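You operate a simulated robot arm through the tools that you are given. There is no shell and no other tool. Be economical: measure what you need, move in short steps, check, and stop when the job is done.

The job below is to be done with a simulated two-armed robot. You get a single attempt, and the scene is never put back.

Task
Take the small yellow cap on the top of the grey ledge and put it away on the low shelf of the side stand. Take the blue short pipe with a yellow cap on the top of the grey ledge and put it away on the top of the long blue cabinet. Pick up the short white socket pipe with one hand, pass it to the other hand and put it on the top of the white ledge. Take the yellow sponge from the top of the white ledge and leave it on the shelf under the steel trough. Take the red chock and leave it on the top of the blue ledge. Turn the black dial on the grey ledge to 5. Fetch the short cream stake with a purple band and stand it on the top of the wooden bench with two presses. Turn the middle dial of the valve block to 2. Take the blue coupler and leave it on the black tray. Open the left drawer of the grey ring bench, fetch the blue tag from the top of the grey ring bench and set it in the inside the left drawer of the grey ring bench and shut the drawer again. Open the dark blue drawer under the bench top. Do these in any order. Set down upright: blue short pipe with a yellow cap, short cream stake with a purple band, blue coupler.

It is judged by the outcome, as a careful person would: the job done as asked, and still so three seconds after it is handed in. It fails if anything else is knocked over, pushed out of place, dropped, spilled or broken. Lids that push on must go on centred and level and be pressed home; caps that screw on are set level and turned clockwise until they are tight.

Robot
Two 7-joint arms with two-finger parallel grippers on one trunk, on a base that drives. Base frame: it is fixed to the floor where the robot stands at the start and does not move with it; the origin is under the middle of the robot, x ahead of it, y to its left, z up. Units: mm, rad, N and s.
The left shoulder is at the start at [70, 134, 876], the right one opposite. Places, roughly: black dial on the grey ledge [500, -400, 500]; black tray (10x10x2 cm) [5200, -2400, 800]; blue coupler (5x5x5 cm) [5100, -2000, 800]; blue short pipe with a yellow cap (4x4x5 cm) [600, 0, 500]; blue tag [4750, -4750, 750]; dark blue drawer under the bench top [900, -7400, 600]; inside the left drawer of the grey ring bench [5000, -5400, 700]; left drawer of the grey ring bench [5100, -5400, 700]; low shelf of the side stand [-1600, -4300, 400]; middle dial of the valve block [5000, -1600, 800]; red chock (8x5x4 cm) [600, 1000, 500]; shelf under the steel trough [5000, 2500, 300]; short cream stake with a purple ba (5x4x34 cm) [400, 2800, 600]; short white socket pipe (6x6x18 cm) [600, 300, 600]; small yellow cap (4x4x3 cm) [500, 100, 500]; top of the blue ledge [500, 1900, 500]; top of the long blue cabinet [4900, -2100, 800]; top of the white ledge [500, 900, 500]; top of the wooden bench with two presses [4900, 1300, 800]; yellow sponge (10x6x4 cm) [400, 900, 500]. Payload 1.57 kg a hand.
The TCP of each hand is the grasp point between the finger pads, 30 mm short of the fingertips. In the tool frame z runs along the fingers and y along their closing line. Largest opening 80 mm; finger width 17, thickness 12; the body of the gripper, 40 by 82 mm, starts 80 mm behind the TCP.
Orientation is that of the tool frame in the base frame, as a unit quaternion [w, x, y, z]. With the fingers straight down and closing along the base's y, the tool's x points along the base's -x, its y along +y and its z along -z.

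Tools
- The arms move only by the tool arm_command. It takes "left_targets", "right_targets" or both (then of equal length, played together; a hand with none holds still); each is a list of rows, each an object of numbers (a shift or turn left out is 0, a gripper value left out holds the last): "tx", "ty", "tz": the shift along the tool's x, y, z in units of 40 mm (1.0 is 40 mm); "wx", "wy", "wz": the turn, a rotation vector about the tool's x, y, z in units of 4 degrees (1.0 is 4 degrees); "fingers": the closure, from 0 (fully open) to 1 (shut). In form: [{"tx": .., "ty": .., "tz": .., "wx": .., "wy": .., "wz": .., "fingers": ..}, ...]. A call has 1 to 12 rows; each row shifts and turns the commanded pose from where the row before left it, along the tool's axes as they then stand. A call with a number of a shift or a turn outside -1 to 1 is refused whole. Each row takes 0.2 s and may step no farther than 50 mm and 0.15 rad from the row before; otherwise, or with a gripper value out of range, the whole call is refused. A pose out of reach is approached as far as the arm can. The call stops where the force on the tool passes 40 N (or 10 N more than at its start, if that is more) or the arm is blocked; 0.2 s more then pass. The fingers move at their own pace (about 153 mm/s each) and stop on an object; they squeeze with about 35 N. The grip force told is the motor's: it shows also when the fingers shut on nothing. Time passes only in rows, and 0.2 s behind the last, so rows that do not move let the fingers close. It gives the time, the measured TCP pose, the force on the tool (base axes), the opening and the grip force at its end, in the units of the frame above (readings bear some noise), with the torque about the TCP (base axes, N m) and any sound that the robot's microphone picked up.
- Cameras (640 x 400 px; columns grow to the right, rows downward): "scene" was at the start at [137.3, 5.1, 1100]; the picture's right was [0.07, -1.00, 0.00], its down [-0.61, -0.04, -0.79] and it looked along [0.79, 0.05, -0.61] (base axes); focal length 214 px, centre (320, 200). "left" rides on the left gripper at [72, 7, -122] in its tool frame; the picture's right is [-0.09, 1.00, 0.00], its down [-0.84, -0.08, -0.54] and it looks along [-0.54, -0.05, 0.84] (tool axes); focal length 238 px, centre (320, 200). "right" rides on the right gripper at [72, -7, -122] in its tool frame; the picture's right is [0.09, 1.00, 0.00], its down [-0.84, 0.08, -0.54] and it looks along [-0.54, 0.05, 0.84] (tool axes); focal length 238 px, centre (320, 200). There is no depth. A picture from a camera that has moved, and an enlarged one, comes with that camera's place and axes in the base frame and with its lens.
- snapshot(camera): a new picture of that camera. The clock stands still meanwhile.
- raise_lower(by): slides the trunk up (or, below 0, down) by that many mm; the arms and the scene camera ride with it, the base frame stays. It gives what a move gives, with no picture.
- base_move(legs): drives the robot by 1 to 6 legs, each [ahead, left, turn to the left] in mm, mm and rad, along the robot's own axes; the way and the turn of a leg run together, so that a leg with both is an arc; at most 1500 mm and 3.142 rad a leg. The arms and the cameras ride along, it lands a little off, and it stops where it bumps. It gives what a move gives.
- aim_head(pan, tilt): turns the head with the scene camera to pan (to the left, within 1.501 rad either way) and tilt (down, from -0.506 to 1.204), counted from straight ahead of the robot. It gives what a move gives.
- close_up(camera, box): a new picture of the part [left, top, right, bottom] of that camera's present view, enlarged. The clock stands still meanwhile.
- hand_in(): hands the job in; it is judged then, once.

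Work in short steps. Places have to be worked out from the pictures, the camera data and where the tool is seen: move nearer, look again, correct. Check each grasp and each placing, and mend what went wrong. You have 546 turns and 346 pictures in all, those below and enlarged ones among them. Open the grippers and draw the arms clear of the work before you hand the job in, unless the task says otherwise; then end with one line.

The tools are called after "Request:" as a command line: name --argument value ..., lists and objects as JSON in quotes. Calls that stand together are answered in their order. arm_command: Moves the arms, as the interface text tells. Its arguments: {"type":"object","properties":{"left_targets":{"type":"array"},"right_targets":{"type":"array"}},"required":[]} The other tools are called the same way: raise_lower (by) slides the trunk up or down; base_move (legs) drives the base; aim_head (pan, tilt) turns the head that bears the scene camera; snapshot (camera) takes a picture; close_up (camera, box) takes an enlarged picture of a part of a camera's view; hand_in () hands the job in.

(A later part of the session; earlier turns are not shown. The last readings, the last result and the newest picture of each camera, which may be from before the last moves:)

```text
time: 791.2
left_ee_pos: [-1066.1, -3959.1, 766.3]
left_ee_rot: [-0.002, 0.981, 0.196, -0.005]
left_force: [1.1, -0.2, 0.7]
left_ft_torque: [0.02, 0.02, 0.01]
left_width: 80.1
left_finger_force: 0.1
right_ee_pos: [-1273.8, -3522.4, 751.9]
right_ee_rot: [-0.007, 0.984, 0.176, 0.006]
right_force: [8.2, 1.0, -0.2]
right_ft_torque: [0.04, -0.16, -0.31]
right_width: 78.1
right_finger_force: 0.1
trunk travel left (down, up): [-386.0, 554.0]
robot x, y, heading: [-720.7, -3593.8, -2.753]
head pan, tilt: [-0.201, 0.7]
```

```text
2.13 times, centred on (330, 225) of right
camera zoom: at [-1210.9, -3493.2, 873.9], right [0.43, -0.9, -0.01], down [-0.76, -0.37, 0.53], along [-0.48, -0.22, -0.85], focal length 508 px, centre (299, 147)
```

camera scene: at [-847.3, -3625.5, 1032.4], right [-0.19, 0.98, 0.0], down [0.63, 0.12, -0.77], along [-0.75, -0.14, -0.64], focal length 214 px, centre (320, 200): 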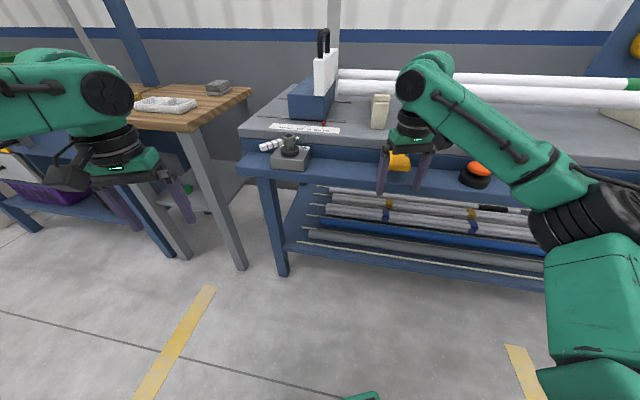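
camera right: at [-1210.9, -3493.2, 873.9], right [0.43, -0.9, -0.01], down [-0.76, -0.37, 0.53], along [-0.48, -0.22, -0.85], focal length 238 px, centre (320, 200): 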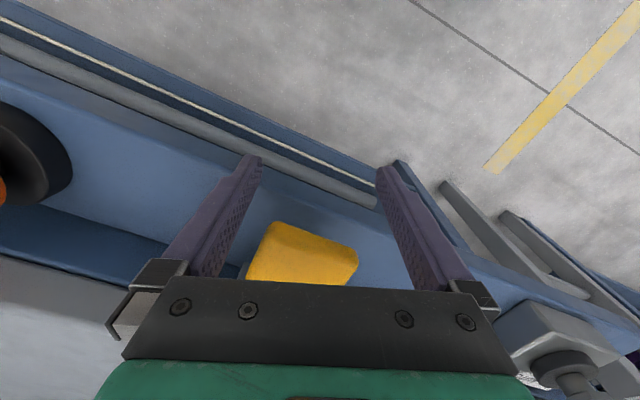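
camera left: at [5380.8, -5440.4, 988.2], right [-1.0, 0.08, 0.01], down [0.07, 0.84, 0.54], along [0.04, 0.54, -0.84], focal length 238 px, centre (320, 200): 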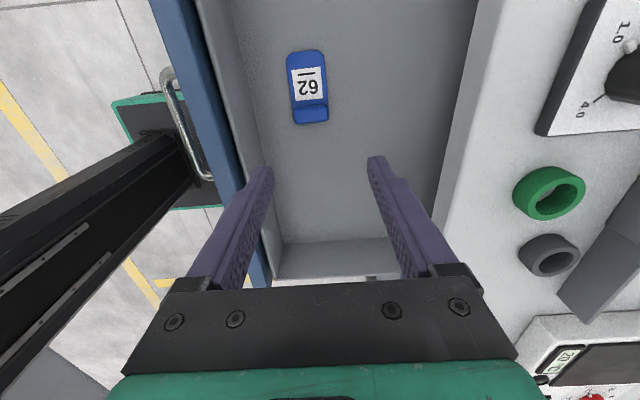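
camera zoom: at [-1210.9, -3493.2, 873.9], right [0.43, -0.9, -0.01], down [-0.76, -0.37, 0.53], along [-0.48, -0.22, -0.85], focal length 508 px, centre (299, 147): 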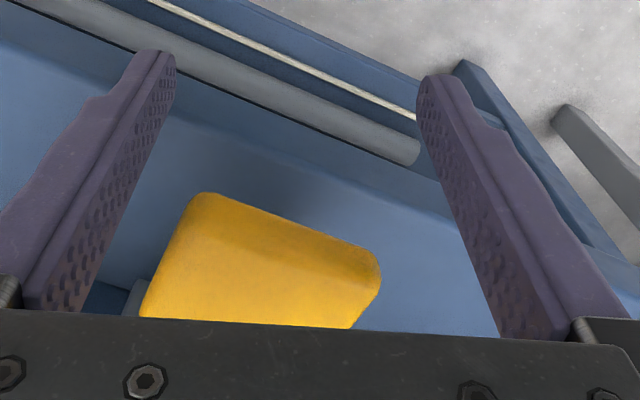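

The finger is only pressing the front edge of the bench's blue ledge; the yellow block sits untouched behind. I raise the right hand and back away, then finish turning.

Request:
arm_command --right_targets '[{"tx": 0.2}, {"tz": -1}, {"tz": -1}, {"tz": -1}]'

Request:
close_up --camera "right" --box '[150, 0, 550, 300]'

Request:
base_move --legs '[[-350, 0, 0], [0, 0, 2.753]]'

Request:
aim_head --pan 0.5 --tilt 0.3

Request:
snapshot --camera "scene"

```text
time: 792.2
left_ee_pos: [-1066.5, -3959.3, 766.1]
left_ee_rot: [-0.001, 0.981, 0.196, -0.004]
left_force: [0.1, -0.4, 0.3]
left_ft_torque: [0.03, 0.01, -0.01]
left_width: 79.7
left_finger_force: 0.1
right_ee_pos: [-1266.6, -3523.1, 871.3]
right_ee_rot: [-0.007, 0.984, 0.176, 0.008]
right_force: [-0.1, 0.0, 0.6]
right_ft_torque: [0.03, 0.02, 0.01]
right_width: 79.8
right_finger_force: 0.1
trunk travel left (down, up): [-386.0, 554.0]
robot x, y, heading: [-718.6, -3587.9, -2.751]
head pan, tilt: [-0.201, 0.7]
```

```text
1.33 times, centred on (350, 150) of right
camera zoom: at [-1203.4, -3493.8, 992.6], right [0.43, -0.9, -0.01], down [-0.76, -0.37, 0.53], along [-0.48, -0.22, -0.85], focal length 318 px, centre (280, 267)
```

zoom: 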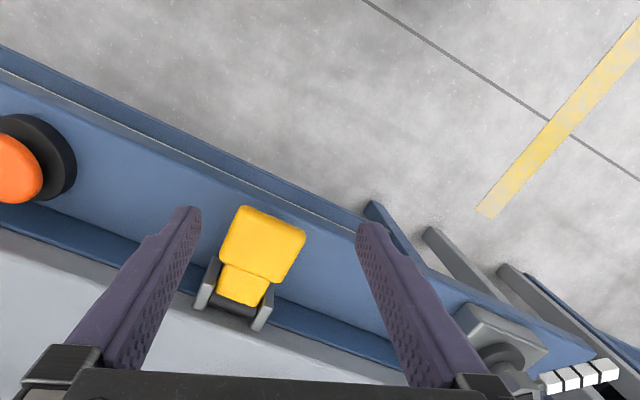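

```text
time: 801.0
left_ee_pos: [68.3, -3239.1, 765.8]
left_ee_rot: [0.004, -0.009, 1.0, 0.0]
left_force: [0.2, 0.2, -0.3]
left_ft_torque: [0.0, -0.02, 0.01]
left_width: 80.1
left_finger_force: 0.0
right_ee_pos: [93.8, -3719.0, 869.1]
right_ee_rot: [-0.008, 0.012, 1.0, -0.006]
right_force: [0.1, 0.4, -0.7]
right_ft_torque: [0.0, 0.01, -0.01]
right_width: 80.2
right_finger_force: 0.1
trunk travel left (down, up): [-386.0, 554.0]
robot x, y, heading: [-390.8, -3454.8, 0.016]
head pan, tilt: [-0.201, 0.7]
```

```text
time: 802.0
left_ee_pos: [67.2, -3239.3, 765.7]
left_ee_rot: [0.005, -0.008, 1.0, -0.001]
left_force: [-0.2, 0.2, -0.2]
left_ft_torque: [0.01, 0.05, 0.0]
left_width: 79.8
left_finger_force: 0.1
right_ee_pos: [92.2, -3718.7, 869.6]
right_ee_rot: [-0.008, 0.012, 1.0, -0.007]
right_force: [-0.4, 0.6, -0.4]
right_ft_torque: [-0.01, -0.01, -0.01]
right_width: 80.0
right_finger_force: 0.0
trunk travel left (down, up): [-386.0, 554.0]
robot x, y, heading: [-389.4, -3456.1, 0.013]
head pan, tilt: [0.499, 0.3]
```

```text
105 pictures are left
camera scene: at [-258.5, -3409.2, 1068.2], right [0.49, -0.87, 0.0], down [-0.26, -0.14, -0.96], along [0.83, 0.47, -0.3], focal length 214 px, centre (320, 200)
```

scene: 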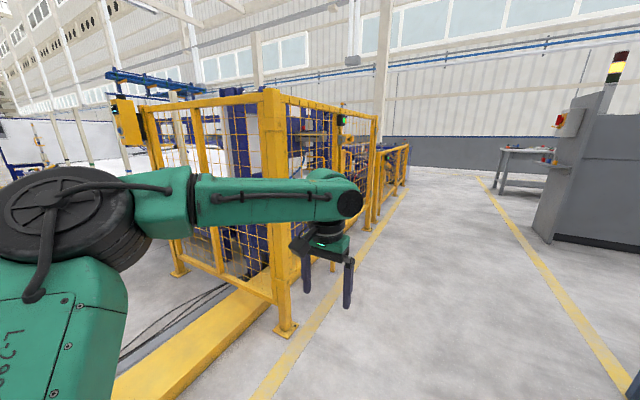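

Clear of the bench. A yellow floor beam sticks out ahead, so I go back to x≈-840 before driving up (+y) to the grey ledge.

Request:
base_move --legs '[[0, 0, -0.013], [-450, 0, 0], [0, 1500, 0], [0, 0, -0.015], [0, 1500, 0], [0, 350, 0]]'

Request:
raise_lower --by 100

Request:
aim_head --pan 0.0 --tilt 0.5

Request:
snapshot --camera "scene"

```text
time: 821.4
left_ee_pos: [-413.8, 115.6, 766.5]
left_ee_rot: [0.004, -0.007, 1.0, -0.002]
left_force: [-0.1, 0.0, -0.7]
left_ft_torque: [-0.02, 0.01, 0.02]
left_width: 79.9
left_finger_force: 0.0
right_ee_pos: [-389.4, -363.9, 869.9]
right_ee_rot: [-0.008, 0.014, 1.0, -0.006]
right_force: [0.5, 0.3, -0.6]
right_ft_torque: [0.0, 0.01, 0.0]
right_width: 80.1
right_finger_force: 0.1
trunk travel left (down, up): [-386.0, 554.0]
robot x, y, heading: [-871.1, -100.0, 0.009]
head pan, tilt: [0.499, 0.3]
```

```text
time: 822.7
left_ee_pos: [-413.3, 115.6, 865.7]
left_ee_rot: [0.004, -0.007, 1.0, -0.001]
left_force: [-0.6, 0.1, 0.3]
left_ft_torque: [-0.02, 0.0, -0.01]
left_width: 80.0
left_finger_force: 0.0
right_ee_pos: [-389.3, -365.1, 970.3]
right_ee_rot: [-0.008, 0.014, 1.0, -0.006]
right_force: [0.1, -0.4, -0.9]
right_ft_torque: [0.01, -0.01, 0.0]
right_width: 80.0
right_finger_force: 0.1
trunk travel left (down, up): [-486.0, 454.0]
robot x, y, heading: [-871.6, -97.6, 0.009]
head pan, tilt: [0.499, 0.3]
```

```text
time: 823.7
left_ee_pos: [-413.3, 116.2, 865.8]
left_ee_rot: [0.005, -0.007, 1.0, -0.001]
left_force: [0.9, 0.6, 0.1]
left_ft_torque: [-0.01, 0.0, 0.0]
left_width: 80.0
left_finger_force: 0.1
right_ee_pos: [-389.8, -364.4, 968.9]
right_ee_rot: [-0.008, 0.014, 1.0, -0.005]
right_force: [0.9, 0.2, -0.3]
right_ft_torque: [0.0, 0.01, 0.02]
right_width: 79.7
right_finger_force: 0.2
trunk travel left (down, up): [-486.0, 454.0]
robot x, y, heading: [-873.1, -100.1, 0.009]
head pan, tilt: [0.0, 0.499]
```

```text
104 pictures are left
camera scene: at [-731.0, -98.2, 1149.9], right [0.01, -1.0, 0.0], down [-0.48, -0.01, -0.88], along [0.88, 0.01, -0.48], focal length 214 px, centre (320, 200)
```

scene: 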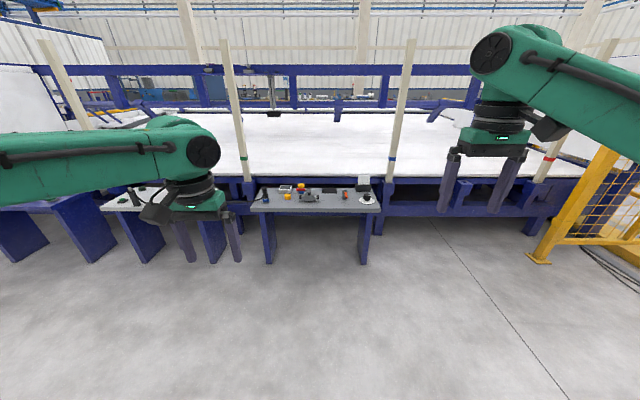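

I drive up to the grey ledge, positioned so the yellow cap is on my left side.

Request:
base_move --legs '[[0, 70, 0], [850, 0, 0]]'

Request:
aim_head --pan 0.1 --tilt 0.8

Request:
snapshot --camera "left"

Request:
close_up --camera "scene" --box '[160, 120, 480, 320]'

```text
time: 828.8
left_ee_pos: [443.4, 192.8, 866.6]
left_ee_rot: [0.004, -0.008, 1.0, -0.002]
left_force: [-0.3, -0.6, 0.0]
left_ft_torque: [0.0, 0.02, 0.0]
left_width: 80.1
left_finger_force: 0.0
right_ee_pos: [467.3, -287.2, 969.6]
right_ee_rot: [-0.009, 0.013, 1.0, -0.005]
right_force: [-0.1, 0.6, 0.7]
right_ft_torque: [0.03, -0.02, 0.0]
right_width: 79.8
right_finger_force: 0.0
trunk travel left (down, up): [-486.0, 454.0]
robot x, y, heading: [-14.5, -18.0, 0.008]
head pan, tilt: [0.0, 0.499]
```

```text
time: 829.6
left_ee_pos: [443.3, 191.1, 866.5]
left_ee_rot: [0.003, -0.008, 1.0, -0.001]
left_force: [0.1, 0.4, -0.2]
left_ft_torque: [0.03, -0.04, 0.01]
left_width: 80.2
left_finger_force: 0.0
right_ee_pos: [466.3, -287.2, 969.9]
right_ee_rot: [-0.008, 0.013, 1.0, -0.006]
right_force: [-0.6, 0.0, -0.4]
right_ft_torque: [0.01, 0.04, 0.01]
right_width: 80.2
right_finger_force: 0.1
trunk travel left (down, up): [-486.0, 454.0]
robot x, y, heading: [-15.5, -19.3, 0.012]
head pan, tilt: [0.099, 0.799]
```

```text
103 pictures are left
camera left: at [370.1, 198.8, 987.5], right [0.08, 1.0, 0.0], down [0.83, -0.07, 0.55], along [0.55, -0.04, -0.84], focal length 238 px, centre (320, 200)
```

left: 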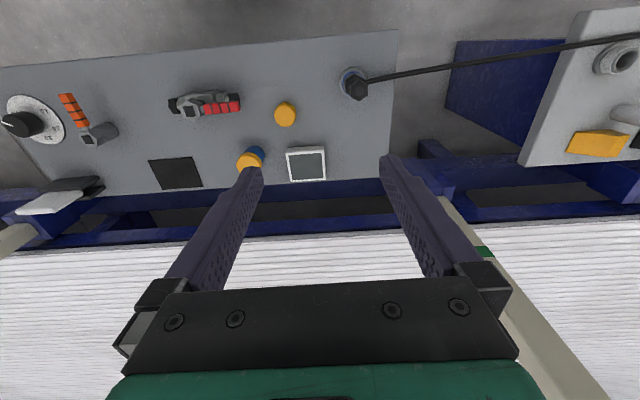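

```text
2.00 times, centred on (320, 220) of scene
camera zoom: at [114.3, -13.2, 1124.0], right [0.11, -0.99, 0.0], down [-0.71, -0.08, -0.7], along [0.69, 0.08, -0.72], focal length 429 px, centre (320, 160)
```

zoom: 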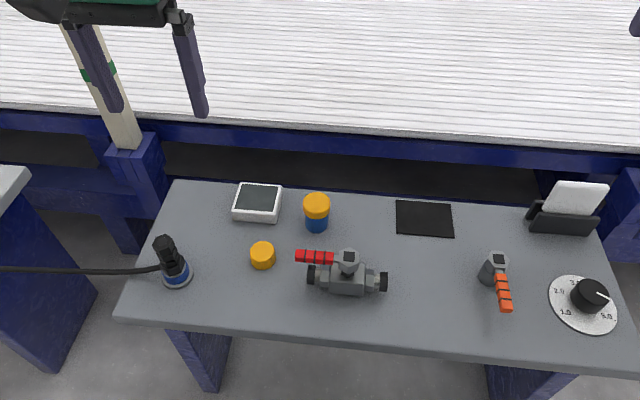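

Cap at (472, 123); pipe at (553, 46). I move the left hand over the cap with fingers narrowed to 60 mm and come down by arm and trunk.

Request:
arm_command --left_targets '[{"tx": -0.36, "ty": -0.85, "fingers": 0.25}, {"tx": -0.36, "ty": -0.85}, {"tz": 1}, {"tz": 1}, {"tz": 1}, {"tz": 1}, {"tz": 0.8}]'

Request:
snapshot --camera "left"

```text
time: 831.2
left_ee_pos: [476.7, 124.0, 674.4]
left_ee_rot: [0.005, -0.005, 1.0, -0.002]
left_force: [-0.3, 0.0, 0.5]
left_ft_torque: [0.01, 0.03, -0.02]
left_width: 60.2
left_finger_force: 0.0
right_ee_pos: [467.4, -287.8, 970.0]
right_ee_rot: [-0.009, 0.014, 1.0, -0.006]
right_force: [-0.4, 0.0, -0.6]
right_ft_torque: [-0.02, -0.02, -0.03]
right_width: 80.0
right_finger_force: 0.1
trunk travel left (down, up): [-486.0, 454.0]
robot x, y, heading: [-18.1, -22.8, 0.011]
head pan, tilt: [0.099, 0.799]
```

```text
101 pictures are left
camera left: at [402.7, 130.7, 796.0], right [0.08, 1.0, 0.0], down [0.83, -0.07, 0.55], along [0.55, -0.05, -0.84], focal length 238 px, centre (320, 200)
```

left: 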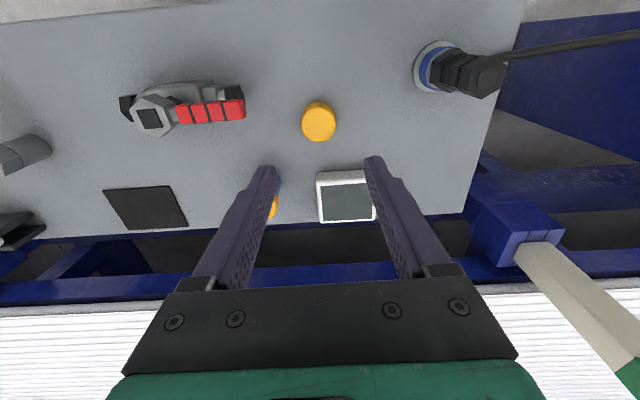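

Aligned within 4 mm. Correct and lower by trunk, then close.

Request:
arm_command --left_targets '[{"tx": 0.1, "ty": -0.03}, {}]'

Request:
raise_lower --by -129

Request:
arm_command --left_targets '[{"fingers": 1}, {"fingers": 1}, {"fingers": 1}]'

Request:
snapshot --camera "left"

```text
time: 831.8
left_ee_pos: [471.2, 122.3, 676.2]
left_ee_rot: [0.004, -0.007, 1.0, 0.0]
left_force: [0.8, -0.1, -0.9]
left_ft_torque: [0.03, -0.02, 0.02]
left_width: 60.0
left_finger_force: 0.1
right_ee_pos: [466.6, -286.7, 969.3]
right_ee_rot: [-0.007, 0.014, 1.0, -0.005]
right_force: [-0.6, 0.3, 0.4]
right_ft_torque: [-0.03, 0.02, 0.01]
right_width: 80.0
right_finger_force: 0.0
trunk travel left (down, up): [-486.0, 454.0]
robot x, y, heading: [-17.1, -19.9, 0.013]
head pan, tilt: [0.099, 0.799]
```

```text
time: 833.4
left_ee_pos: [470.8, 123.5, 546.3]
left_ee_rot: [0.004, -0.006, 1.0, -0.001]
left_force: [-0.8, 0.4, 0.5]
left_ft_torque: [0.03, -0.01, 0.0]
left_width: 60.0
left_finger_force: 0.2
right_ee_pos: [467.0, -287.7, 841.3]
right_ee_rot: [-0.009, 0.014, 1.0, -0.006]
right_force: [0.8, 0.2, -0.2]
right_ft_torque: [-0.02, 0.01, 0.0]
right_width: 79.9
right_finger_force: 0.1
trunk travel left (down, up): [-357.0, 583.0]
robot x, y, heading: [-20.2, -20.7, 0.007]
head pan, tilt: [0.099, 0.799]
```

```text
time: 834.2
left_ee_pos: [470.6, 123.6, 546.2]
left_ee_rot: [0.005, -0.006, 1.0, -0.001]
left_force: [0.6, 0.0, 0.9]
left_ft_torque: [0.02, 0.01, 0.01]
left_width: 40.2
left_finger_force: 35.3
right_ee_pos: [467.0, -287.3, 840.4]
right_ee_rot: [-0.008, 0.014, 1.0, -0.007]
right_force: [0.1, 0.3, -0.5]
right_ft_torque: [0.0, 0.01, 0.01]
right_width: 80.2
right_finger_force: 0.1
trunk travel left (down, up): [-357.0, 583.0]
robot x, y, heading: [-16.5, -22.2, 0.008]
head pan, tilt: [0.099, 0.799]
```

```text
100 pictures are left
camera left: at [397.7, 129.4, 667.8], right [0.08, 1.0, 0.0], down [0.83, -0.07, 0.55], along [0.55, -0.04, -0.84], focal length 238 px, centre (320, 200)
```

left: 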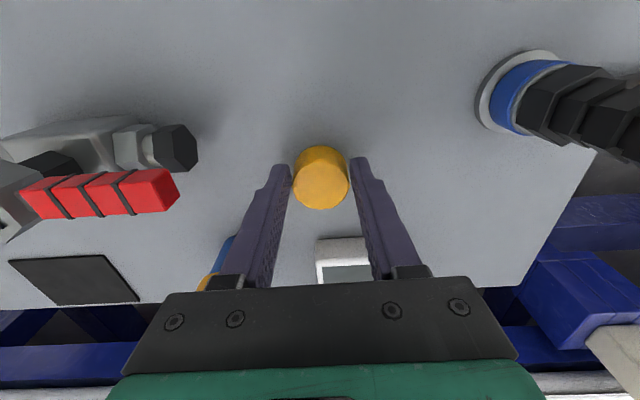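

Cap gripped. I lift and shift the base left so the pipe is on the right hand's side.

Request:
raise_lower --by 180

Request:
base_move --legs '[[0, 235, 0]]'

Request:
snapshot --camera "left"

Request:
snapshot --camera "right"

```text
time: 836.2
left_ee_pos: [470.3, 122.6, 725.4]
left_ee_rot: [0.004, -0.006, 1.0, 0.0]
left_force: [-0.5, 0.3, -0.3]
left_ft_torque: [0.02, -0.01, -0.01]
left_width: 40.0
left_finger_force: 35.0
right_ee_pos: [467.2, -288.8, 1021.8]
right_ee_rot: [-0.008, 0.014, 1.0, -0.006]
right_force: [0.2, 0.3, 0.4]
right_ft_torque: [0.03, -0.02, -0.01]
right_width: 80.0
right_finger_force: 0.1
trunk travel left (down, up): [-537.0, 403.0]
robot x, y, heading: [-13.9, -26.0, 0.007]
head pan, tilt: [0.099, 0.799]
```

```text
time: 838.0
left_ee_pos: [467.7, 356.2, 725.6]
left_ee_rot: [0.004, -0.006, 1.0, -0.001]
left_force: [-0.8, 0.6, -0.7]
left_ft_torque: [-0.03, -0.04, 0.02]
left_width: 40.2
left_finger_force: 34.6
right_ee_pos: [463.9, -53.1, 1022.1]
right_ee_rot: [-0.007, 0.014, 1.0, -0.006]
right_force: [-0.2, 0.1, 0.3]
right_ft_torque: [-0.01, -0.01, 0.01]
right_width: 80.0
right_finger_force: 0.0
trunk travel left (down, up): [-537.0, 403.0]
robot x, y, heading: [-20.1, 210.5, 0.011]
head pan, tilt: [0.099, 0.799]
```

```text
99 pictures are left
camera left: at [395.8, 363.1, 847.8], right [0.08, 1.0, 0.0], down [0.83, -0.07, 0.55], along [0.55, -0.04, -0.84], focal length 238 px, centre (320, 200)
```

left: 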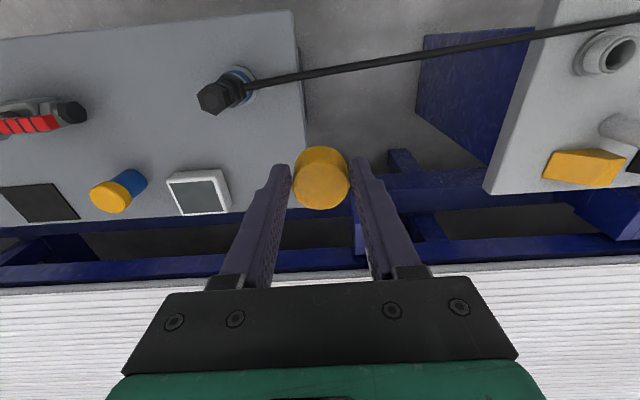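

```text
98 pictures are left
camera right: at [393.7, -57.0, 1142.6], right [-0.06, 1.0, -0.01], down [0.85, 0.06, 0.53], along [0.53, 0.02, -0.85], focal length 238 px, centre (320, 200)
```

right: 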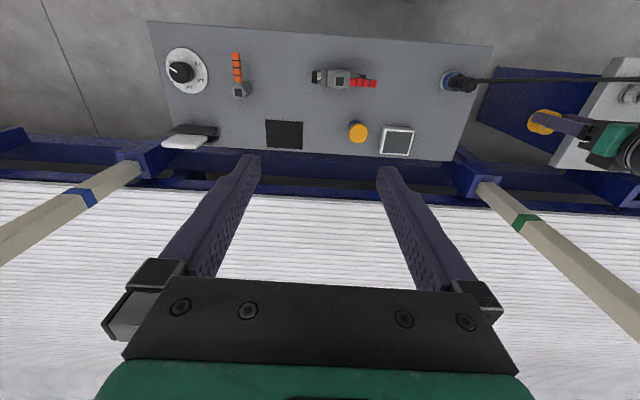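

Cap is secure. Now the right hand goes over the pipe at (553, 46).

Request:
arm_command --right_targets '[{"tx": -0.7, "ty": 0.82, "fingers": 0.25}, {"tx": -0.7, "ty": 0.82}, {"tx": -0.7, "ty": 0.82}, {"tz": 1}, {"tz": 1}, {"tz": 1}, {"tz": 1}, {"tz": 1}, {"tz": 1}, {"tz": 1}, {"tz": 0.8}]'

Request:
snapshot --camera "right"

```text
time: 840.4
left_ee_pos: [468.0, 356.2, 726.9]
left_ee_rot: [0.004, -0.006, 1.0, -0.001]
left_force: [-0.4, 0.9, 0.5]
left_ft_torque: [0.0, -0.04, -0.02]
left_width: 40.2
left_finger_force: 35.2
right_ee_pos: [522.6, 32.5, 698.6]
right_ee_rot: [-0.008, 0.015, 1.0, -0.006]
right_force: [0.9, -0.5, 0.0]
right_ft_torque: [0.01, 0.0, -0.01]
right_width: 60.1
right_finger_force: 0.1
right hand out of reach, approached as far as the arm can: row 3
trunk travel left (down, up): [-537.0, 403.0]
robot x, y, heading: [-21.9, 210.7, 0.009]
head pan, tilt: [0.099, 0.799]
```

```text
97 pictures are left
camera right: at [451.1, 29.1, 821.0], right [-0.06, 1.0, -0.01], down [0.85, 0.06, 0.53], along [0.53, 0.02, -0.85], focal length 238 px, centre (320, 200)
```

right: 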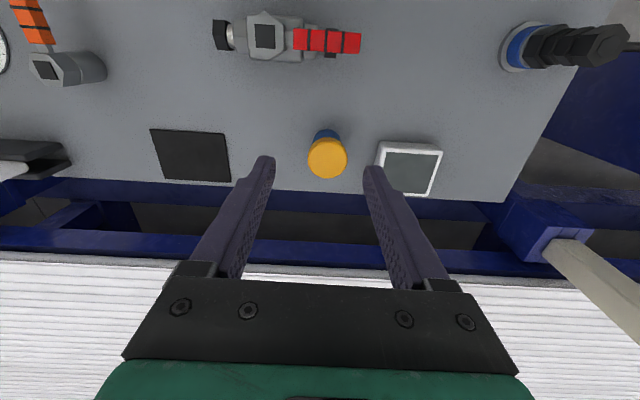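

Pipe at (557, 41). Correct, lower and check.

Request:
arm_command --right_targets '[{"tx": -0.85, "ty": 0.21}, {"tz": 0.9}, {"tz": 0.9}]'

Request:
snapshot --camera "right"

```text
time: 841.1
left_ee_pos: [469.7, 357.3, 724.7]
left_ee_rot: [0.003, -0.006, 1.0, 0.0]
left_force: [0.3, -0.2, -1.1]
left_ft_torque: [0.01, 0.02, 0.0]
left_width: 40.1
left_finger_force: 34.2
right_ee_pos: [557.9, 38.3, 628.5]
right_ee_rot: [-0.008, 0.014, 1.0, -0.006]
right_force: [0.1, 0.4, -0.8]
right_ft_torque: [0.01, -0.01, 0.01]
right_width: 59.9
right_finger_force: 0.0
trunk travel left (down, up): [-537.0, 403.0]
robot x, y, heading: [-15.6, 213.0, 0.008]
head pan, tilt: [0.099, 0.799]
```

```text
96 pictures are left
camera right: at [485.7, 34.7, 750.0], right [-0.06, 1.0, -0.01], down [0.85, 0.06, 0.53], along [0.53, 0.02, -0.85], focal length 238 px, centre (320, 200)
```

right: 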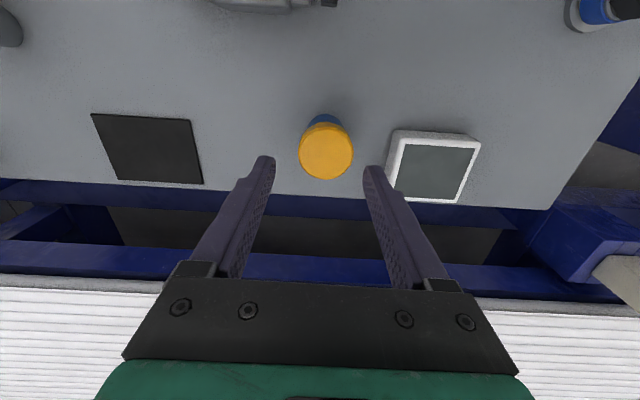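

Good. Descend the rest and close.

Request:
arm_command --right_targets '[{"tz": 0.9, "ty": 0.07}, {"tz": 0.9}, {"tz": 0.32}, {"fingers": 1}, {"fingers": 1}, {"fingers": 1}]'

Request:
snapshot --camera "right"

```text
time: 842.5
left_ee_pos: [468.1, 356.2, 726.9]
left_ee_rot: [0.004, -0.007, 1.0, -0.002]
left_force: [0.7, 0.4, -0.7]
left_ft_torque: [0.03, -0.02, -0.02]
left_width: 40.0
left_finger_force: 34.9
right_ee_pos: [553.5, 39.7, 544.1]
right_ee_rot: [-0.008, 0.015, 1.0, -0.007]
right_force: [0.4, 0.2, 0.3]
right_ft_torque: [-0.02, 0.01, 0.03]
right_width: 44.8
right_finger_force: 35.1
trunk travel left (down, up): [-537.0, 403.0]
robot x, y, heading: [-19.8, 215.0, 0.006]
head pan, tilt: [0.099, 0.799]
```

```text
95 pictures are left
camera right: at [482.8, 37.4, 665.5], right [-0.06, 1.0, -0.01], down [0.85, 0.06, 0.53], along [0.53, 0.02, -0.85], focal length 238 px, centre (320, 200)
```

right: 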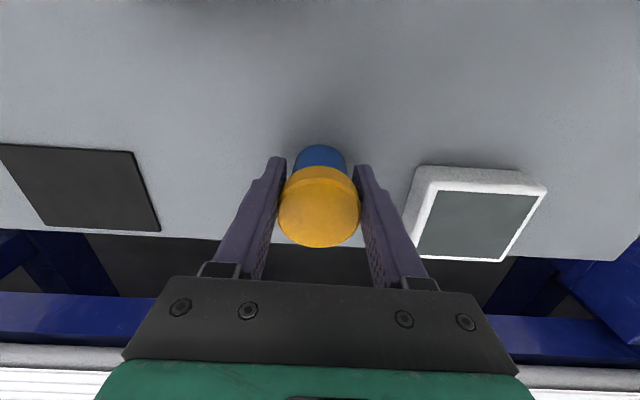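

Pipe gripped. I lift both, back away from the ledge and start the trip to the cabinet.

Request:
raise_lower --by 170

Request:
base_move --legs '[[-820, 0, 0], [0, 0, -0.006], [0, -1500, 0], [0, -1500, 0], [0, -700, 0]]'

Request:
snapshot --camera "right"

Request:
snapshot --camera "left"

```text
time: 844.5
left_ee_pos: [469.1, 356.1, 895.9]
left_ee_rot: [0.003, -0.006, 1.0, -0.001]
left_force: [-0.9, 0.3, -0.2]
left_ft_torque: [0.01, -0.03, -0.05]
left_width: 39.9
left_finger_force: 35.3
right_ee_pos: [553.9, 41.4, 714.1]
right_ee_rot: [-0.008, 0.015, 1.0, -0.007]
right_force: [-0.3, -0.2, -1.0]
right_ft_torque: [0.02, 0.01, -0.04]
right_width: 45.0
right_finger_force: 35.3
trunk travel left (down, up): [-707.0, 233.0]
robot x, y, heading: [-16.9, 212.6, 0.002]
head pan, tilt: [0.099, 0.799]
```

```text
time: 866.6
left_ee_pos: [-377.7, -3341.1, 895.9]
left_ee_rot: [0.005, 0.001, 1.0, -0.001]
left_force: [-0.5, -0.4, -0.4]
left_ft_torque: [0.02, 0.01, 0.0]
left_width: 39.2
left_finger_force: 34.5
right_ee_pos: [-297.3, -3657.7, 713.7]
right_ee_rot: [-0.008, 0.022, 1.0, -0.006]
right_force: [0.5, -0.2, -0.4]
right_ft_torque: [-0.03, 0.04, -0.02]
right_width: 44.3
right_finger_force: 35.0
trunk travel left (down, up): [-707.0, 233.0]
robot x, y, heading: [-867.0, -3477.3, -0.012]
head pan, tilt: [0.099, 0.799]
```

```text
94 pictures are left
camera right: at [-368.6, -3659.9, 835.4], right [-0.05, 1.0, -0.01], down [0.85, 0.05, 0.53], along [0.53, 0.02, -0.85], focal length 238 px, centre (320, 200)
```

right: 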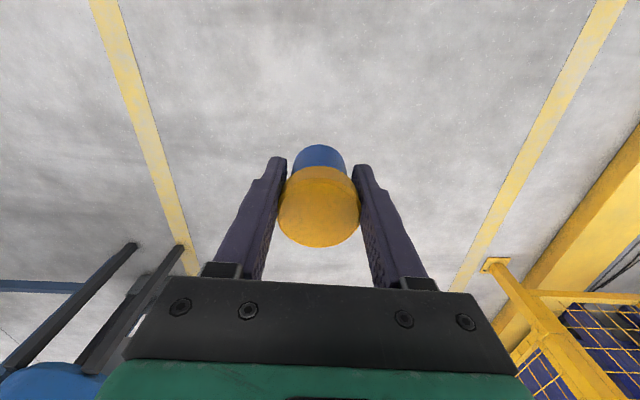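

```text
93 pictures are left
camera left: at [-451.0, -3333.2, 1017.8], right [0.09, 1.0, 0.0], down [0.83, -0.08, 0.55], along [0.55, -0.05, -0.84], focal length 238 px, centre (320, 200)
```

left: 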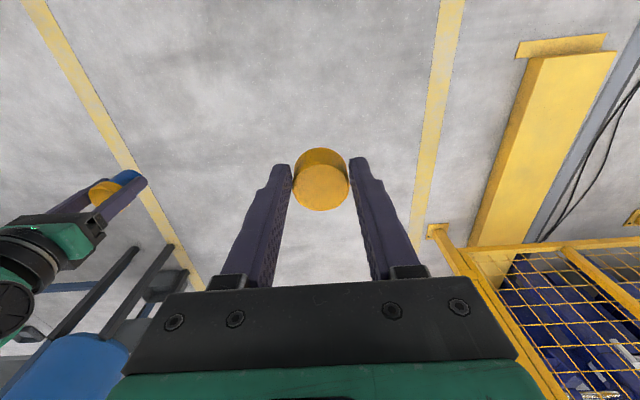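

Both items are held well. I drive along the aisle in the +x direction.

Request:
base_move --legs '[[0, 0, 0.014], [1500, 0, 0], [1500, 0, 0]]'

Request:
base_move --legs '[[0, 0, 0.02], [1500, 0, 0], [1500, 0, 0], [850, 0, 0]]'

```text
time: 881.2
left_ee_pos: [2575.0, -3270.0, 895.9]
left_ee_rot: [0.004, -0.016, 1.0, -0.002]
left_force: [0.3, 0.1, -0.3]
left_ft_torque: [-0.02, -0.01, -0.02]
left_width: 38.8
left_finger_force: 34.8
right_ee_pos: [2667.0, -3584.4, 712.5]
right_ee_rot: [-0.008, 0.005, 1.0, -0.006]
right_force: [0.3, 0.8, -0.5]
right_ft_torque: [0.01, -0.02, 0.01]
right_width: 44.2
right_finger_force: 35.5
trunk travel left (down, up): [-707.0, 233.0]
robot x, y, heading: [2091.1, -3424.6, 0.03]
head pan, tilt: [0.099, 0.799]
```

```text
time: 900.2
left_ee_pos: [6425.1, -2955.4, 896.2]
left_ee_rot: [0.005, -0.045, 0.999, 0.0]
left_force: [0.0, -0.9, 0.0]
left_ft_torque: [0.0, -0.03, -0.01]
left_width: 38.9
left_finger_force: 35.3
right_ee_pos: [6534.0, -3264.4, 713.8]
right_ee_rot: [-0.008, -0.024, 1.0, -0.006]
right_force: [-0.2, -0.2, -0.9]
right_ft_torque: [0.01, 0.0, 0.0]
right_width: 44.1
right_finger_force: 34.9
trunk travel left (down, up): [-707.0, 233.0]
robot x, y, heading: [5948.4, -3136.4, 0.084]
head pan, tilt: [0.099, 0.799]
```

I turn to face the cabinet, raise the trunk and shift right.

Request:
raise_lower --by 210

Request:
base_move --legs '[[0, 0, 3.057], [0, -730, 0]]'

Request:
aim_head --pan 0.0 --tilt 0.7

Request:
snapshot --camera "scene"

```text
time: 902.4
left_ee_pos: [6425.4, -2956.4, 1106.2]
left_ee_rot: [0.002, -0.045, 0.999, -0.002]
left_force: [0.8, -0.1, 0.2]
left_ft_torque: [-0.02, 0.03, -0.01]
left_width: 38.9
left_finger_force: 34.8
right_ee_pos: [6534.6, -3263.6, 923.8]
right_ee_rot: [-0.008, -0.024, 1.0, -0.006]
right_force: [-0.6, -0.2, -1.1]
right_ft_torque: [-0.04, 0.01, 0.05]
right_width: 44.3
right_finger_force: 35.2
trunk travel left (down, up): [-917.0, 23.0]
robot x, y, heading: [5954.0, -3134.7, 0.085]
head pan, tilt: [0.099, 0.799]
```

```text
time: 913.7
left_ee_pos: [5435.9, -2551.9, 1105.4]
left_ee_rot: [-0.002, 1.0, 0.018, -0.003]
left_force: [0.8, 0.5, 0.1]
left_ft_torque: [0.02, 0.01, 0.0]
left_width: 38.5
left_finger_force: 34.5
right_ee_pos: [5342.3, -2237.5, 924.2]
right_ee_rot: [-0.006, 1.0, -0.003, 0.008]
right_force: [-0.5, 0.4, -0.3]
right_ft_torque: [-0.01, 0.01, 0.03]
right_width: 43.9
right_finger_force: 35.1
trunk travel left (down, up): [-917.0, 23.0]
robot x, y, heading: [5919.3, -2396.9, -3.11]
head pan, tilt: [0.099, 0.799]
```

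```text
time: 914.4
left_ee_pos: [5436.4, -2551.8, 1106.4]
left_ee_rot: [-0.001, 1.0, 0.017, -0.004]
left_force: [0.1, 0.4, -0.8]
left_ft_torque: [-0.04, -0.02, 0.01]
left_width: 38.9
left_finger_force: 34.5
right_ee_pos: [5343.3, -2238.6, 924.9]
right_ee_rot: [-0.006, 1.0, -0.002, 0.008]
right_force: [0.3, -0.1, 0.1]
right_ft_torque: [0.0, -0.01, 0.05]
right_width: 44.2
right_finger_force: 35.0
trunk travel left (down, up): [-917.0, 23.0]
robot x, y, heading: [5916.2, -2393.6, -3.107]
head pan, tilt: [0.0, 0.7]
```

```text
92 pictures are left
camera scene: at [5784.9, -2401.1, 1563.1], right [-0.03, 1.0, 0.0], down [0.64, 0.02, -0.76], along [-0.76, -0.02, -0.64], focal length 214 px, centre (320, 200)
```

scene: 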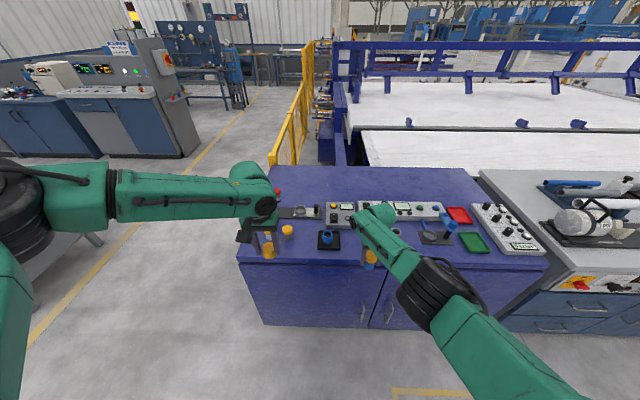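

I advance and look down with the right hand camera for the placing spot.

Request:
base_move --legs '[[0, 0, -0.03], [110, 0, 0]]'

Request:
snapshot --camera "right"

Request:
close_up --camera "scene" --box '[230, 160, 550, 320]'

```text
time: 916.0
left_ee_pos: [5322.6, -2537.5, 1108.2]
left_ee_rot: [0.0, 1.0, 0.004, -0.005]
left_force: [-0.3, -0.3, 0.6]
left_ft_torque: [-0.01, 0.03, 0.02]
left_width: 38.6
left_finger_force: 34.4
right_ee_pos: [5238.4, -2220.3, 925.3]
right_ee_rot: [-0.006, 1.0, -0.018, 0.006]
right_force: [0.7, 0.5, -1.1]
right_ft_torque: [0.02, 0.01, 0.01]
right_width: 44.4
right_finger_force: 35.1
trunk travel left (down, up): [-917.0, 23.0]
robot x, y, heading: [5808.3, -2396.9, -3.141]
head pan, tilt: [0.0, 0.7]
```

```text
91 pictures are left
camera right: at [5308.9, -2217.6, 1047.2], right [0.06, -1.0, -0.01], down [-0.85, -0.05, 0.53], along [-0.53, -0.02, -0.85], focal length 238 px, centre (320, 200)
```

right: 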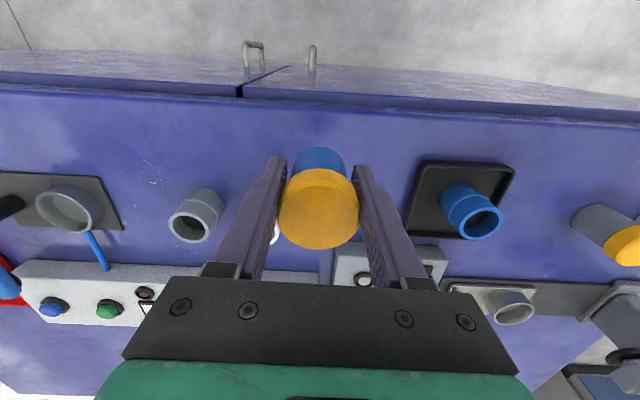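

```text
2.00 times, centred on (390, 240) of scene
camera zoom: at [5678.3, -2397.1, 1563.7], right [0.0, 1.0, 0.0], down [0.64, 0.0, -0.77], along [-0.77, 0.0, -0.64], focal length 429 px, centre (180, 120)
```

zoom: 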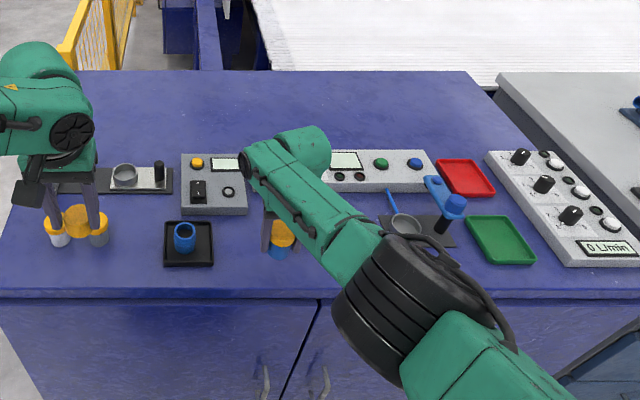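

I choose (5195, -2250), between tray and white coupler. I move there and lower.

Request:
arm_command --right_targets '[{"tx": -0.54, "ty": 0.38}, {"tx": -0.54, "ty": 0.38}, {}]'

Request:
raise_lower --by -70

Request:
snapshot --camera "right"

```text
time: 916.8
left_ee_pos: [5318.8, -2538.2, 1105.4]
left_ee_rot: [-0.001, 1.0, 0.004, -0.004]
left_force: [0.0, -0.2, -1.0]
left_ft_torque: [0.01, 0.01, 0.0]
left_width: 39.0
left_finger_force: 35.1
right_ee_pos: [5235.9, -2220.1, 922.3]
right_ee_rot: [-0.005, 1.0, -0.017, 0.009]
right_force: [-0.7, -0.9, -1.1]
right_ft_torque: [0.01, 0.02, -0.01]
right_width: 44.3
right_finger_force: 35.1
right hand out of reach, approached as far as the arm can: row 1, 2
trunk travel left (down, up): [-917.0, 23.0]
robot x, y, heading: [5807.6, -2396.5, -3.141]
head pan, tilt: [0.0, 0.7]
```

```text
time: 917.8
left_ee_pos: [5320.1, -2536.7, 1036.1]
left_ee_rot: [0.0, 1.0, 0.004, -0.004]
left_force: [-0.5, 0.8, -0.6]
left_ft_torque: [0.0, 0.01, -0.01]
left_width: 39.1
left_finger_force: 34.5
right_ee_pos: [5236.0, -2220.3, 853.4]
right_ee_rot: [-0.006, 1.0, -0.017, 0.008]
right_force: [0.0, 0.7, -0.9]
right_ft_torque: [0.01, 0.0, 0.0]
right_width: 44.1
right_finger_force: 35.2
trunk travel left (down, up): [-847.0, 93.0]
robot x, y, heading: [5807.0, -2394.0, -3.14]
head pan, tilt: [0.0, 0.7]
```

```text
89 pictures are left
camera right: at [5305.9, -2217.5, 975.5], right [0.06, -1.0, -0.01], down [-0.85, -0.05, 0.53], along [-0.53, -0.02, -0.85], focal length 238 px, centre (320, 200)
```

right: 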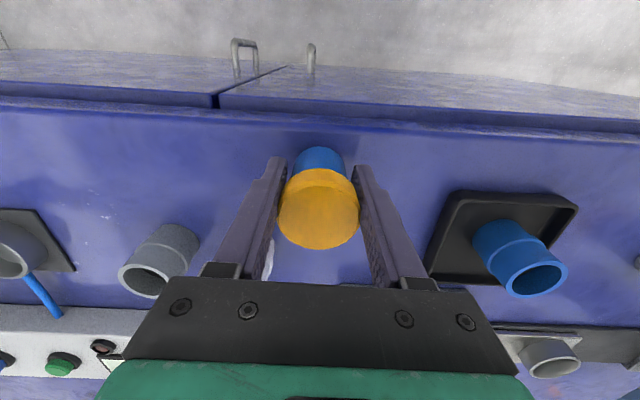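

The arm is at full reach, so I shift with the base: left 30, forward 42 mm.

Request:
base_move --legs '[[0, 30, 0], [42, 0, 0]]'

Request:
raise_lower --by -12

Request:
raise_lower --by -6

Request:
snapshot --camera "right"

```text
time: 919.2
left_ee_pos: [5283.6, -2567.2, 1040.0]
left_ee_rot: [-0.001, 1.0, 0.004, -0.007]
left_force: [1.5, -0.3, 0.1]
left_ft_torque: [-0.04, 0.09, -0.03]
left_width: 38.8
left_finger_force: 35.0
right_ee_pos: [5198.6, -2251.6, 856.4]
right_ee_rot: [-0.006, 1.0, -0.017, 0.005]
right_force: [-0.4, -0.2, 0.4]
right_ft_torque: [0.01, 0.02, 0.01]
right_width: 44.4
right_finger_force: 35.2
trunk travel left (down, up): [-847.0, 93.0]
robot x, y, heading: [5767.2, -2425.3, -3.139]
head pan, tilt: [0.0, 0.7]
```

```text
time: 919.8
left_ee_pos: [5279.7, -2568.8, 1025.7]
left_ee_rot: [0.0, 1.0, 0.005, -0.003]
left_force: [0.1, 1.1, 0.0]
left_ft_torque: [-0.05, -0.02, -0.02]
left_width: 38.7
left_finger_force: 34.8
right_ee_pos: [5195.6, -2252.0, 842.3]
right_ee_rot: [-0.005, 1.0, -0.015, 0.008]
right_force: [0.5, 0.9, 0.1]
right_ft_torque: [0.02, -0.01, 0.02]
right_width: 43.9
right_finger_force: 35.1
trunk travel left (down, up): [-835.0, 105.0]
robot x, y, heading: [5764.7, -2426.5, -3.139]
head pan, tilt: [0.0, 0.7]
```

```text
time: 920.3
left_ee_pos: [5278.7, -2569.1, 1018.2]
left_ee_rot: [-0.001, 1.0, 0.005, -0.004]
left_force: [-0.2, -0.8, 0.4]
left_ft_torque: [-0.04, -0.02, -0.01]
left_width: 38.8
left_finger_force: 34.8
right_ee_pos: [5194.6, -2251.8, 836.4]
right_ee_rot: [-0.005, 1.0, -0.016, 0.007]
right_force: [-0.5, 0.1, 1.7]
right_ft_torque: [-0.05, 0.02, 0.0]
right_width: 44.2
right_finger_force: 34.8
trunk travel left (down, up): [-829.0, 111.0]
robot x, y, heading: [5765.9, -2422.8, -3.142]
head pan, tilt: [0.0, 0.7]
```

```text
88 pictures are left
camera right: at [5264.0, -2249.0, 957.6], right [0.06, -1.0, -0.01], down [-0.85, -0.06, 0.53], along [-0.53, -0.02, -0.85], focal length 238 px, centre (320, 200)
```

right: 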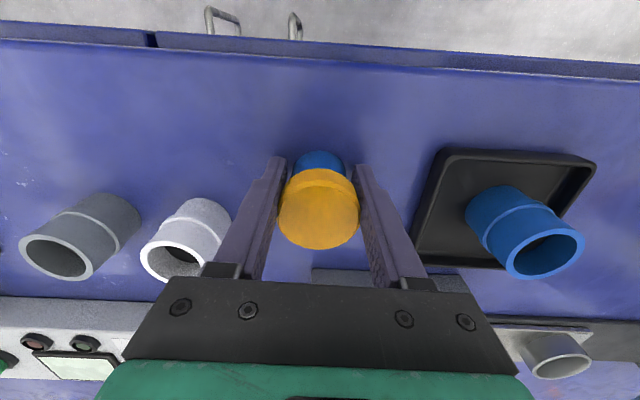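

Just touching. Lower a hair more and release.

Request:
raise_lower --by -3

Request:
arm_command --right_targets '[{"fingers": 0.25}, {"fingers": 0.25}, {}]'

Request:
raise_lower --by 100

Request:
snapshot --camera "right"

```text
time: 920.8
left_ee_pos: [5279.0, -2567.9, 1016.1]
left_ee_rot: [-0.001, 1.0, 0.004, -0.005]
left_force: [0.5, 0.4, -0.3]
left_ft_torque: [0.02, 0.03, -0.04]
left_width: 38.6
left_finger_force: 35.4
right_ee_pos: [5195.1, -2253.3, 835.7]
right_ee_rot: [-0.006, 1.0, -0.016, 0.006]
right_force: [-1.8, 1.3, 14.1]
right_ft_torque: [-0.15, 0.12, -0.02]
right_width: 44.1
right_finger_force: 34.8
trunk travel left (down, up): [-826.0, 114.0]
robot x, y, heading: [5766.1, -2423.3, -3.138]
head pan, tilt: [0.0, 0.7]
```

```text
time: 921.6
left_ee_pos: [5277.9, -2569.3, 1014.9]
left_ee_rot: [-0.001, 1.0, 0.004, -0.004]
left_force: [0.3, -0.2, 0.5]
left_ft_torque: [-0.03, -0.02, -0.05]
left_width: 38.9
left_finger_force: 35.4
right_ee_pos: [5194.2, -2252.4, 832.5]
right_ee_rot: [-0.006, 1.0, -0.016, 0.009]
right_force: [-0.8, -0.1, 0.6]
right_ft_torque: [0.0, 0.0, 0.01]
right_width: 60.0
right_finger_force: 0.1
trunk travel left (down, up): [-826.0, 114.0]
robot x, y, heading: [5767.4, -2425.7, -3.134]
head pan, tilt: [0.0, 0.7]
```

```text
time: 923.0
left_ee_pos: [5279.0, -2568.8, 1114.9]
left_ee_rot: [0.0, 1.0, 0.005, -0.004]
left_force: [-0.4, 0.4, -0.1]
left_ft_torque: [0.04, -0.01, -0.02]
left_width: 38.8
left_finger_force: 35.1
right_ee_pos: [5194.3, -2252.4, 931.5]
right_ee_rot: [-0.006, 1.0, -0.017, 0.009]
right_force: [0.2, 0.4, 1.0]
right_ft_torque: [0.0, -0.01, 0.0]
right_width: 60.0
right_finger_force: 0.1
trunk travel left (down, up): [-926.0, 14.0]
robot x, y, heading: [5766.7, -2428.5, -3.14]
head pan, tilt: [0.0, 0.7]
```

```text
87 pictures are left
camera right: at [5263.8, -2248.9, 1054.3], right [0.06, -1.0, -0.01], down [-0.85, -0.06, 0.53], along [-0.53, -0.02, -0.85], focal length 238 px, centre (320, 200)
```

right: 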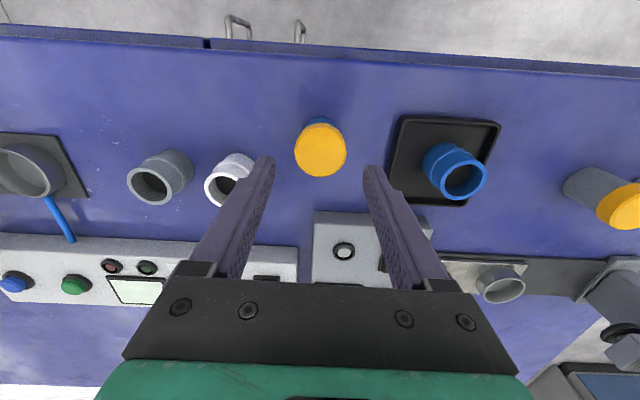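

The pipe stands upright on the cabinet. I back off and look toward the wooden bench to verify the stake still stands.

Request:
base_move --legs '[[-280, 0, 0]]'

Request:
aim_head --pan -1.3 --tilt 0.1

Request:
close_up --camera "scene" --box '[200, 150, 440, 310]'

```text
time: 924.9
left_ee_pos: [5554.0, -2569.6, 1114.3]
left_ee_rot: [-0.001, 1.0, 0.008, -0.003]
left_force: [0.3, 0.5, -0.8]
left_ft_torque: [0.0, -0.03, 0.01]
left_width: 38.9
left_finger_force: 34.9
right_ee_pos: [5468.9, -2254.4, 931.6]
right_ee_rot: [-0.006, 1.0, -0.013, 0.009]
right_force: [0.0, -0.7, -0.5]
right_ft_torque: [-0.01, 0.0, 0.01]
right_width: 59.8
right_finger_force: 0.1
trunk travel left (down, up): [-926.0, 14.0]
robot x, y, heading: [6042.9, -2427.1, -3.133]
head pan, tilt: [0.0, 0.7]
```

```text
time: 926.4
left_ee_pos: [5557.1, -2570.9, 1115.1]
left_ee_rot: [-0.001, 1.0, 0.007, -0.004]
left_force: [-0.2, 0.2, -1.0]
left_ft_torque: [-0.02, 0.01, 0.02]
left_width: 38.7
left_finger_force: 34.6
right_ee_pos: [5471.5, -2255.0, 933.1]
right_ee_rot: [-0.006, 1.0, -0.013, 0.009]
right_force: [-0.5, 0.2, -0.6]
right_ft_torque: [0.0, 0.02, -0.04]
right_width: 59.8
right_finger_force: 0.1
trunk travel left (down, up): [-926.0, 14.0]
robot x, y, heading: [6045.3, -2424.4, -3.135]
head pan, tilt: [-1.3, 0.099]
```

```text
2.50 times, centred on (320, 230) of scene
camera zoom: at [5969.3, -2337.3, 1627.0], right [0.96, 0.28, 0.0], down [0.03, -0.1, -0.99], along [-0.28, 0.96, -0.1], focal length 536 px, centre (320, 125)
```

zoom: 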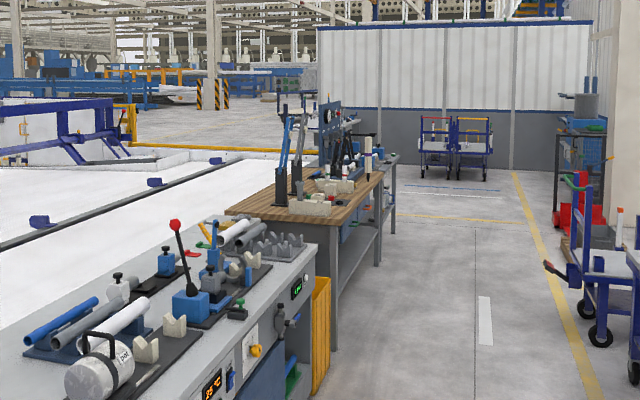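

The stake is still standing. Now I take the cap to the side stand: back through the aisle.

Request:
base_move --legs '[[0, 0, -0.01], [0, 1080, 0], [1500, 0, 0], [1500, 0, 0]]'

Request:
raise_lower --by -300

```text
time: 946.1
left_ee_pos: [2578.5, -3655.9, 1116.3]
left_ee_rot: [-0.001, 1.0, 0.005, -0.004]
left_force: [-0.3, 0.5, 0.5]
left_ft_torque: [-0.01, 0.02, 0.0]
left_width: 38.7
left_finger_force: 34.8
right_ee_pos: [2494.4, -3340.1, 933.3]
right_ee_rot: [-0.006, 1.0, -0.016, 0.008]
right_force: [1.1, 0.1, -0.8]
right_ft_torque: [0.01, 0.01, -0.01]
right_width: 59.9
right_finger_force: 0.1
trunk travel left (down, up): [-926.0, 14.0]
robot x, y, heading: [3065.9, -3512.0, -3.138]
head pan, tilt: [-1.3, 0.099]
```

```text
time: 949.1
left_ee_pos: [2578.5, -3657.8, 815.4]
left_ee_rot: [-0.001, 1.0, 0.005, -0.005]
left_force: [-1.0, 0.1, 0.0]
left_ft_torque: [0.0, -0.04, -0.01]
left_width: 38.7
left_finger_force: 35.0
right_ee_pos: [2494.3, -3339.1, 631.9]
right_ee_rot: [-0.006, 1.0, -0.016, 0.007]
right_force: [0.6, 0.2, 0.8]
right_ft_torque: [0.01, 0.03, 0.0]
right_width: 59.9
right_finger_force: 0.1
trunk travel left (down, up): [-626.0, 314.0]
robot x, y, heading: [3063.4, -3514.9, -3.136]
head pan, tilt: [-1.3, 0.099]
```

Request:
base_move --legs '[[1500, 0, 0], [1500, 0, 0], [450, 0, 0]]'

Request:
aim_head --pan 0.6 --tilt 0.4

Request:
snapshot --camera "scene"

```text
time: 965.9
left_ee_pos: [-882.0, -3619.4, 814.9]
left_ee_rot: [0.0, 1.0, 0.001, -0.004]
left_force: [-0.9, 0.2, -0.3]
left_ft_torque: [-0.01, -0.02, 0.02]
left_width: 39.2
left_finger_force: 35.2
right_ee_pos: [-963.3, -3302.9, 631.8]
right_ee_rot: [-0.005, 1.0, -0.02, 0.008]
right_force: [-0.1, 0.5, -0.1]
right_ft_torque: [-0.01, 0.01, -0.02]
right_width: 59.9
right_finger_force: 0.0
trunk travel left (down, up): [-626.0, 314.0]
robot x, y, heading: [-393.7, -3481.1, 3.138]
head pan, tilt: [-1.3, 0.099]
```

```text
time: 967.8
left_ee_pos: [-882.2, -3619.7, 815.0]
left_ee_rot: [-0.001, 1.0, 0.001, -0.004]
left_force: [0.1, -0.5, -0.8]
left_ft_torque: [0.04, 0.04, -0.01]
left_width: 38.6
left_finger_force: 35.6
right_ee_pos: [-964.7, -3302.2, 633.4]
right_ee_rot: [-0.006, 1.0, -0.02, 0.009]
right_force: [1.1, 0.0, -0.2]
right_ft_torque: [0.01, -0.01, -0.01]
right_width: 60.1
right_finger_force: 0.0
trunk travel left (down, up): [-626.0, 314.0]
robot x, y, heading: [-395.6, -3482.0, 3.143]
head pan, tilt: [0.6, 0.4]
```

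```text
85 pictures are left
camera scene: at [-519.3, -3533.2, 1299.0], right [-0.56, 0.83, 0.0], down [0.32, 0.22, -0.92], along [-0.76, -0.52, -0.39], focal length 214 px, centre (320, 200)
```

scene: 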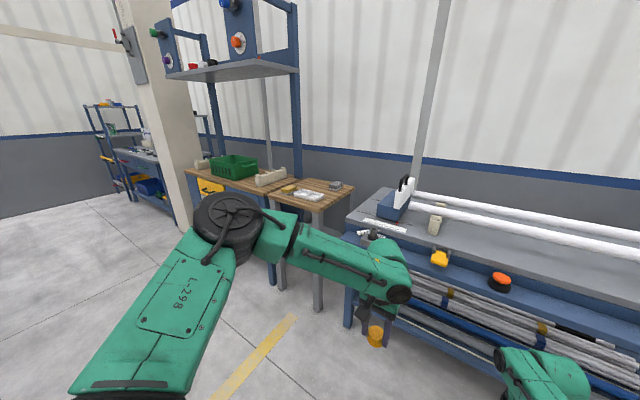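

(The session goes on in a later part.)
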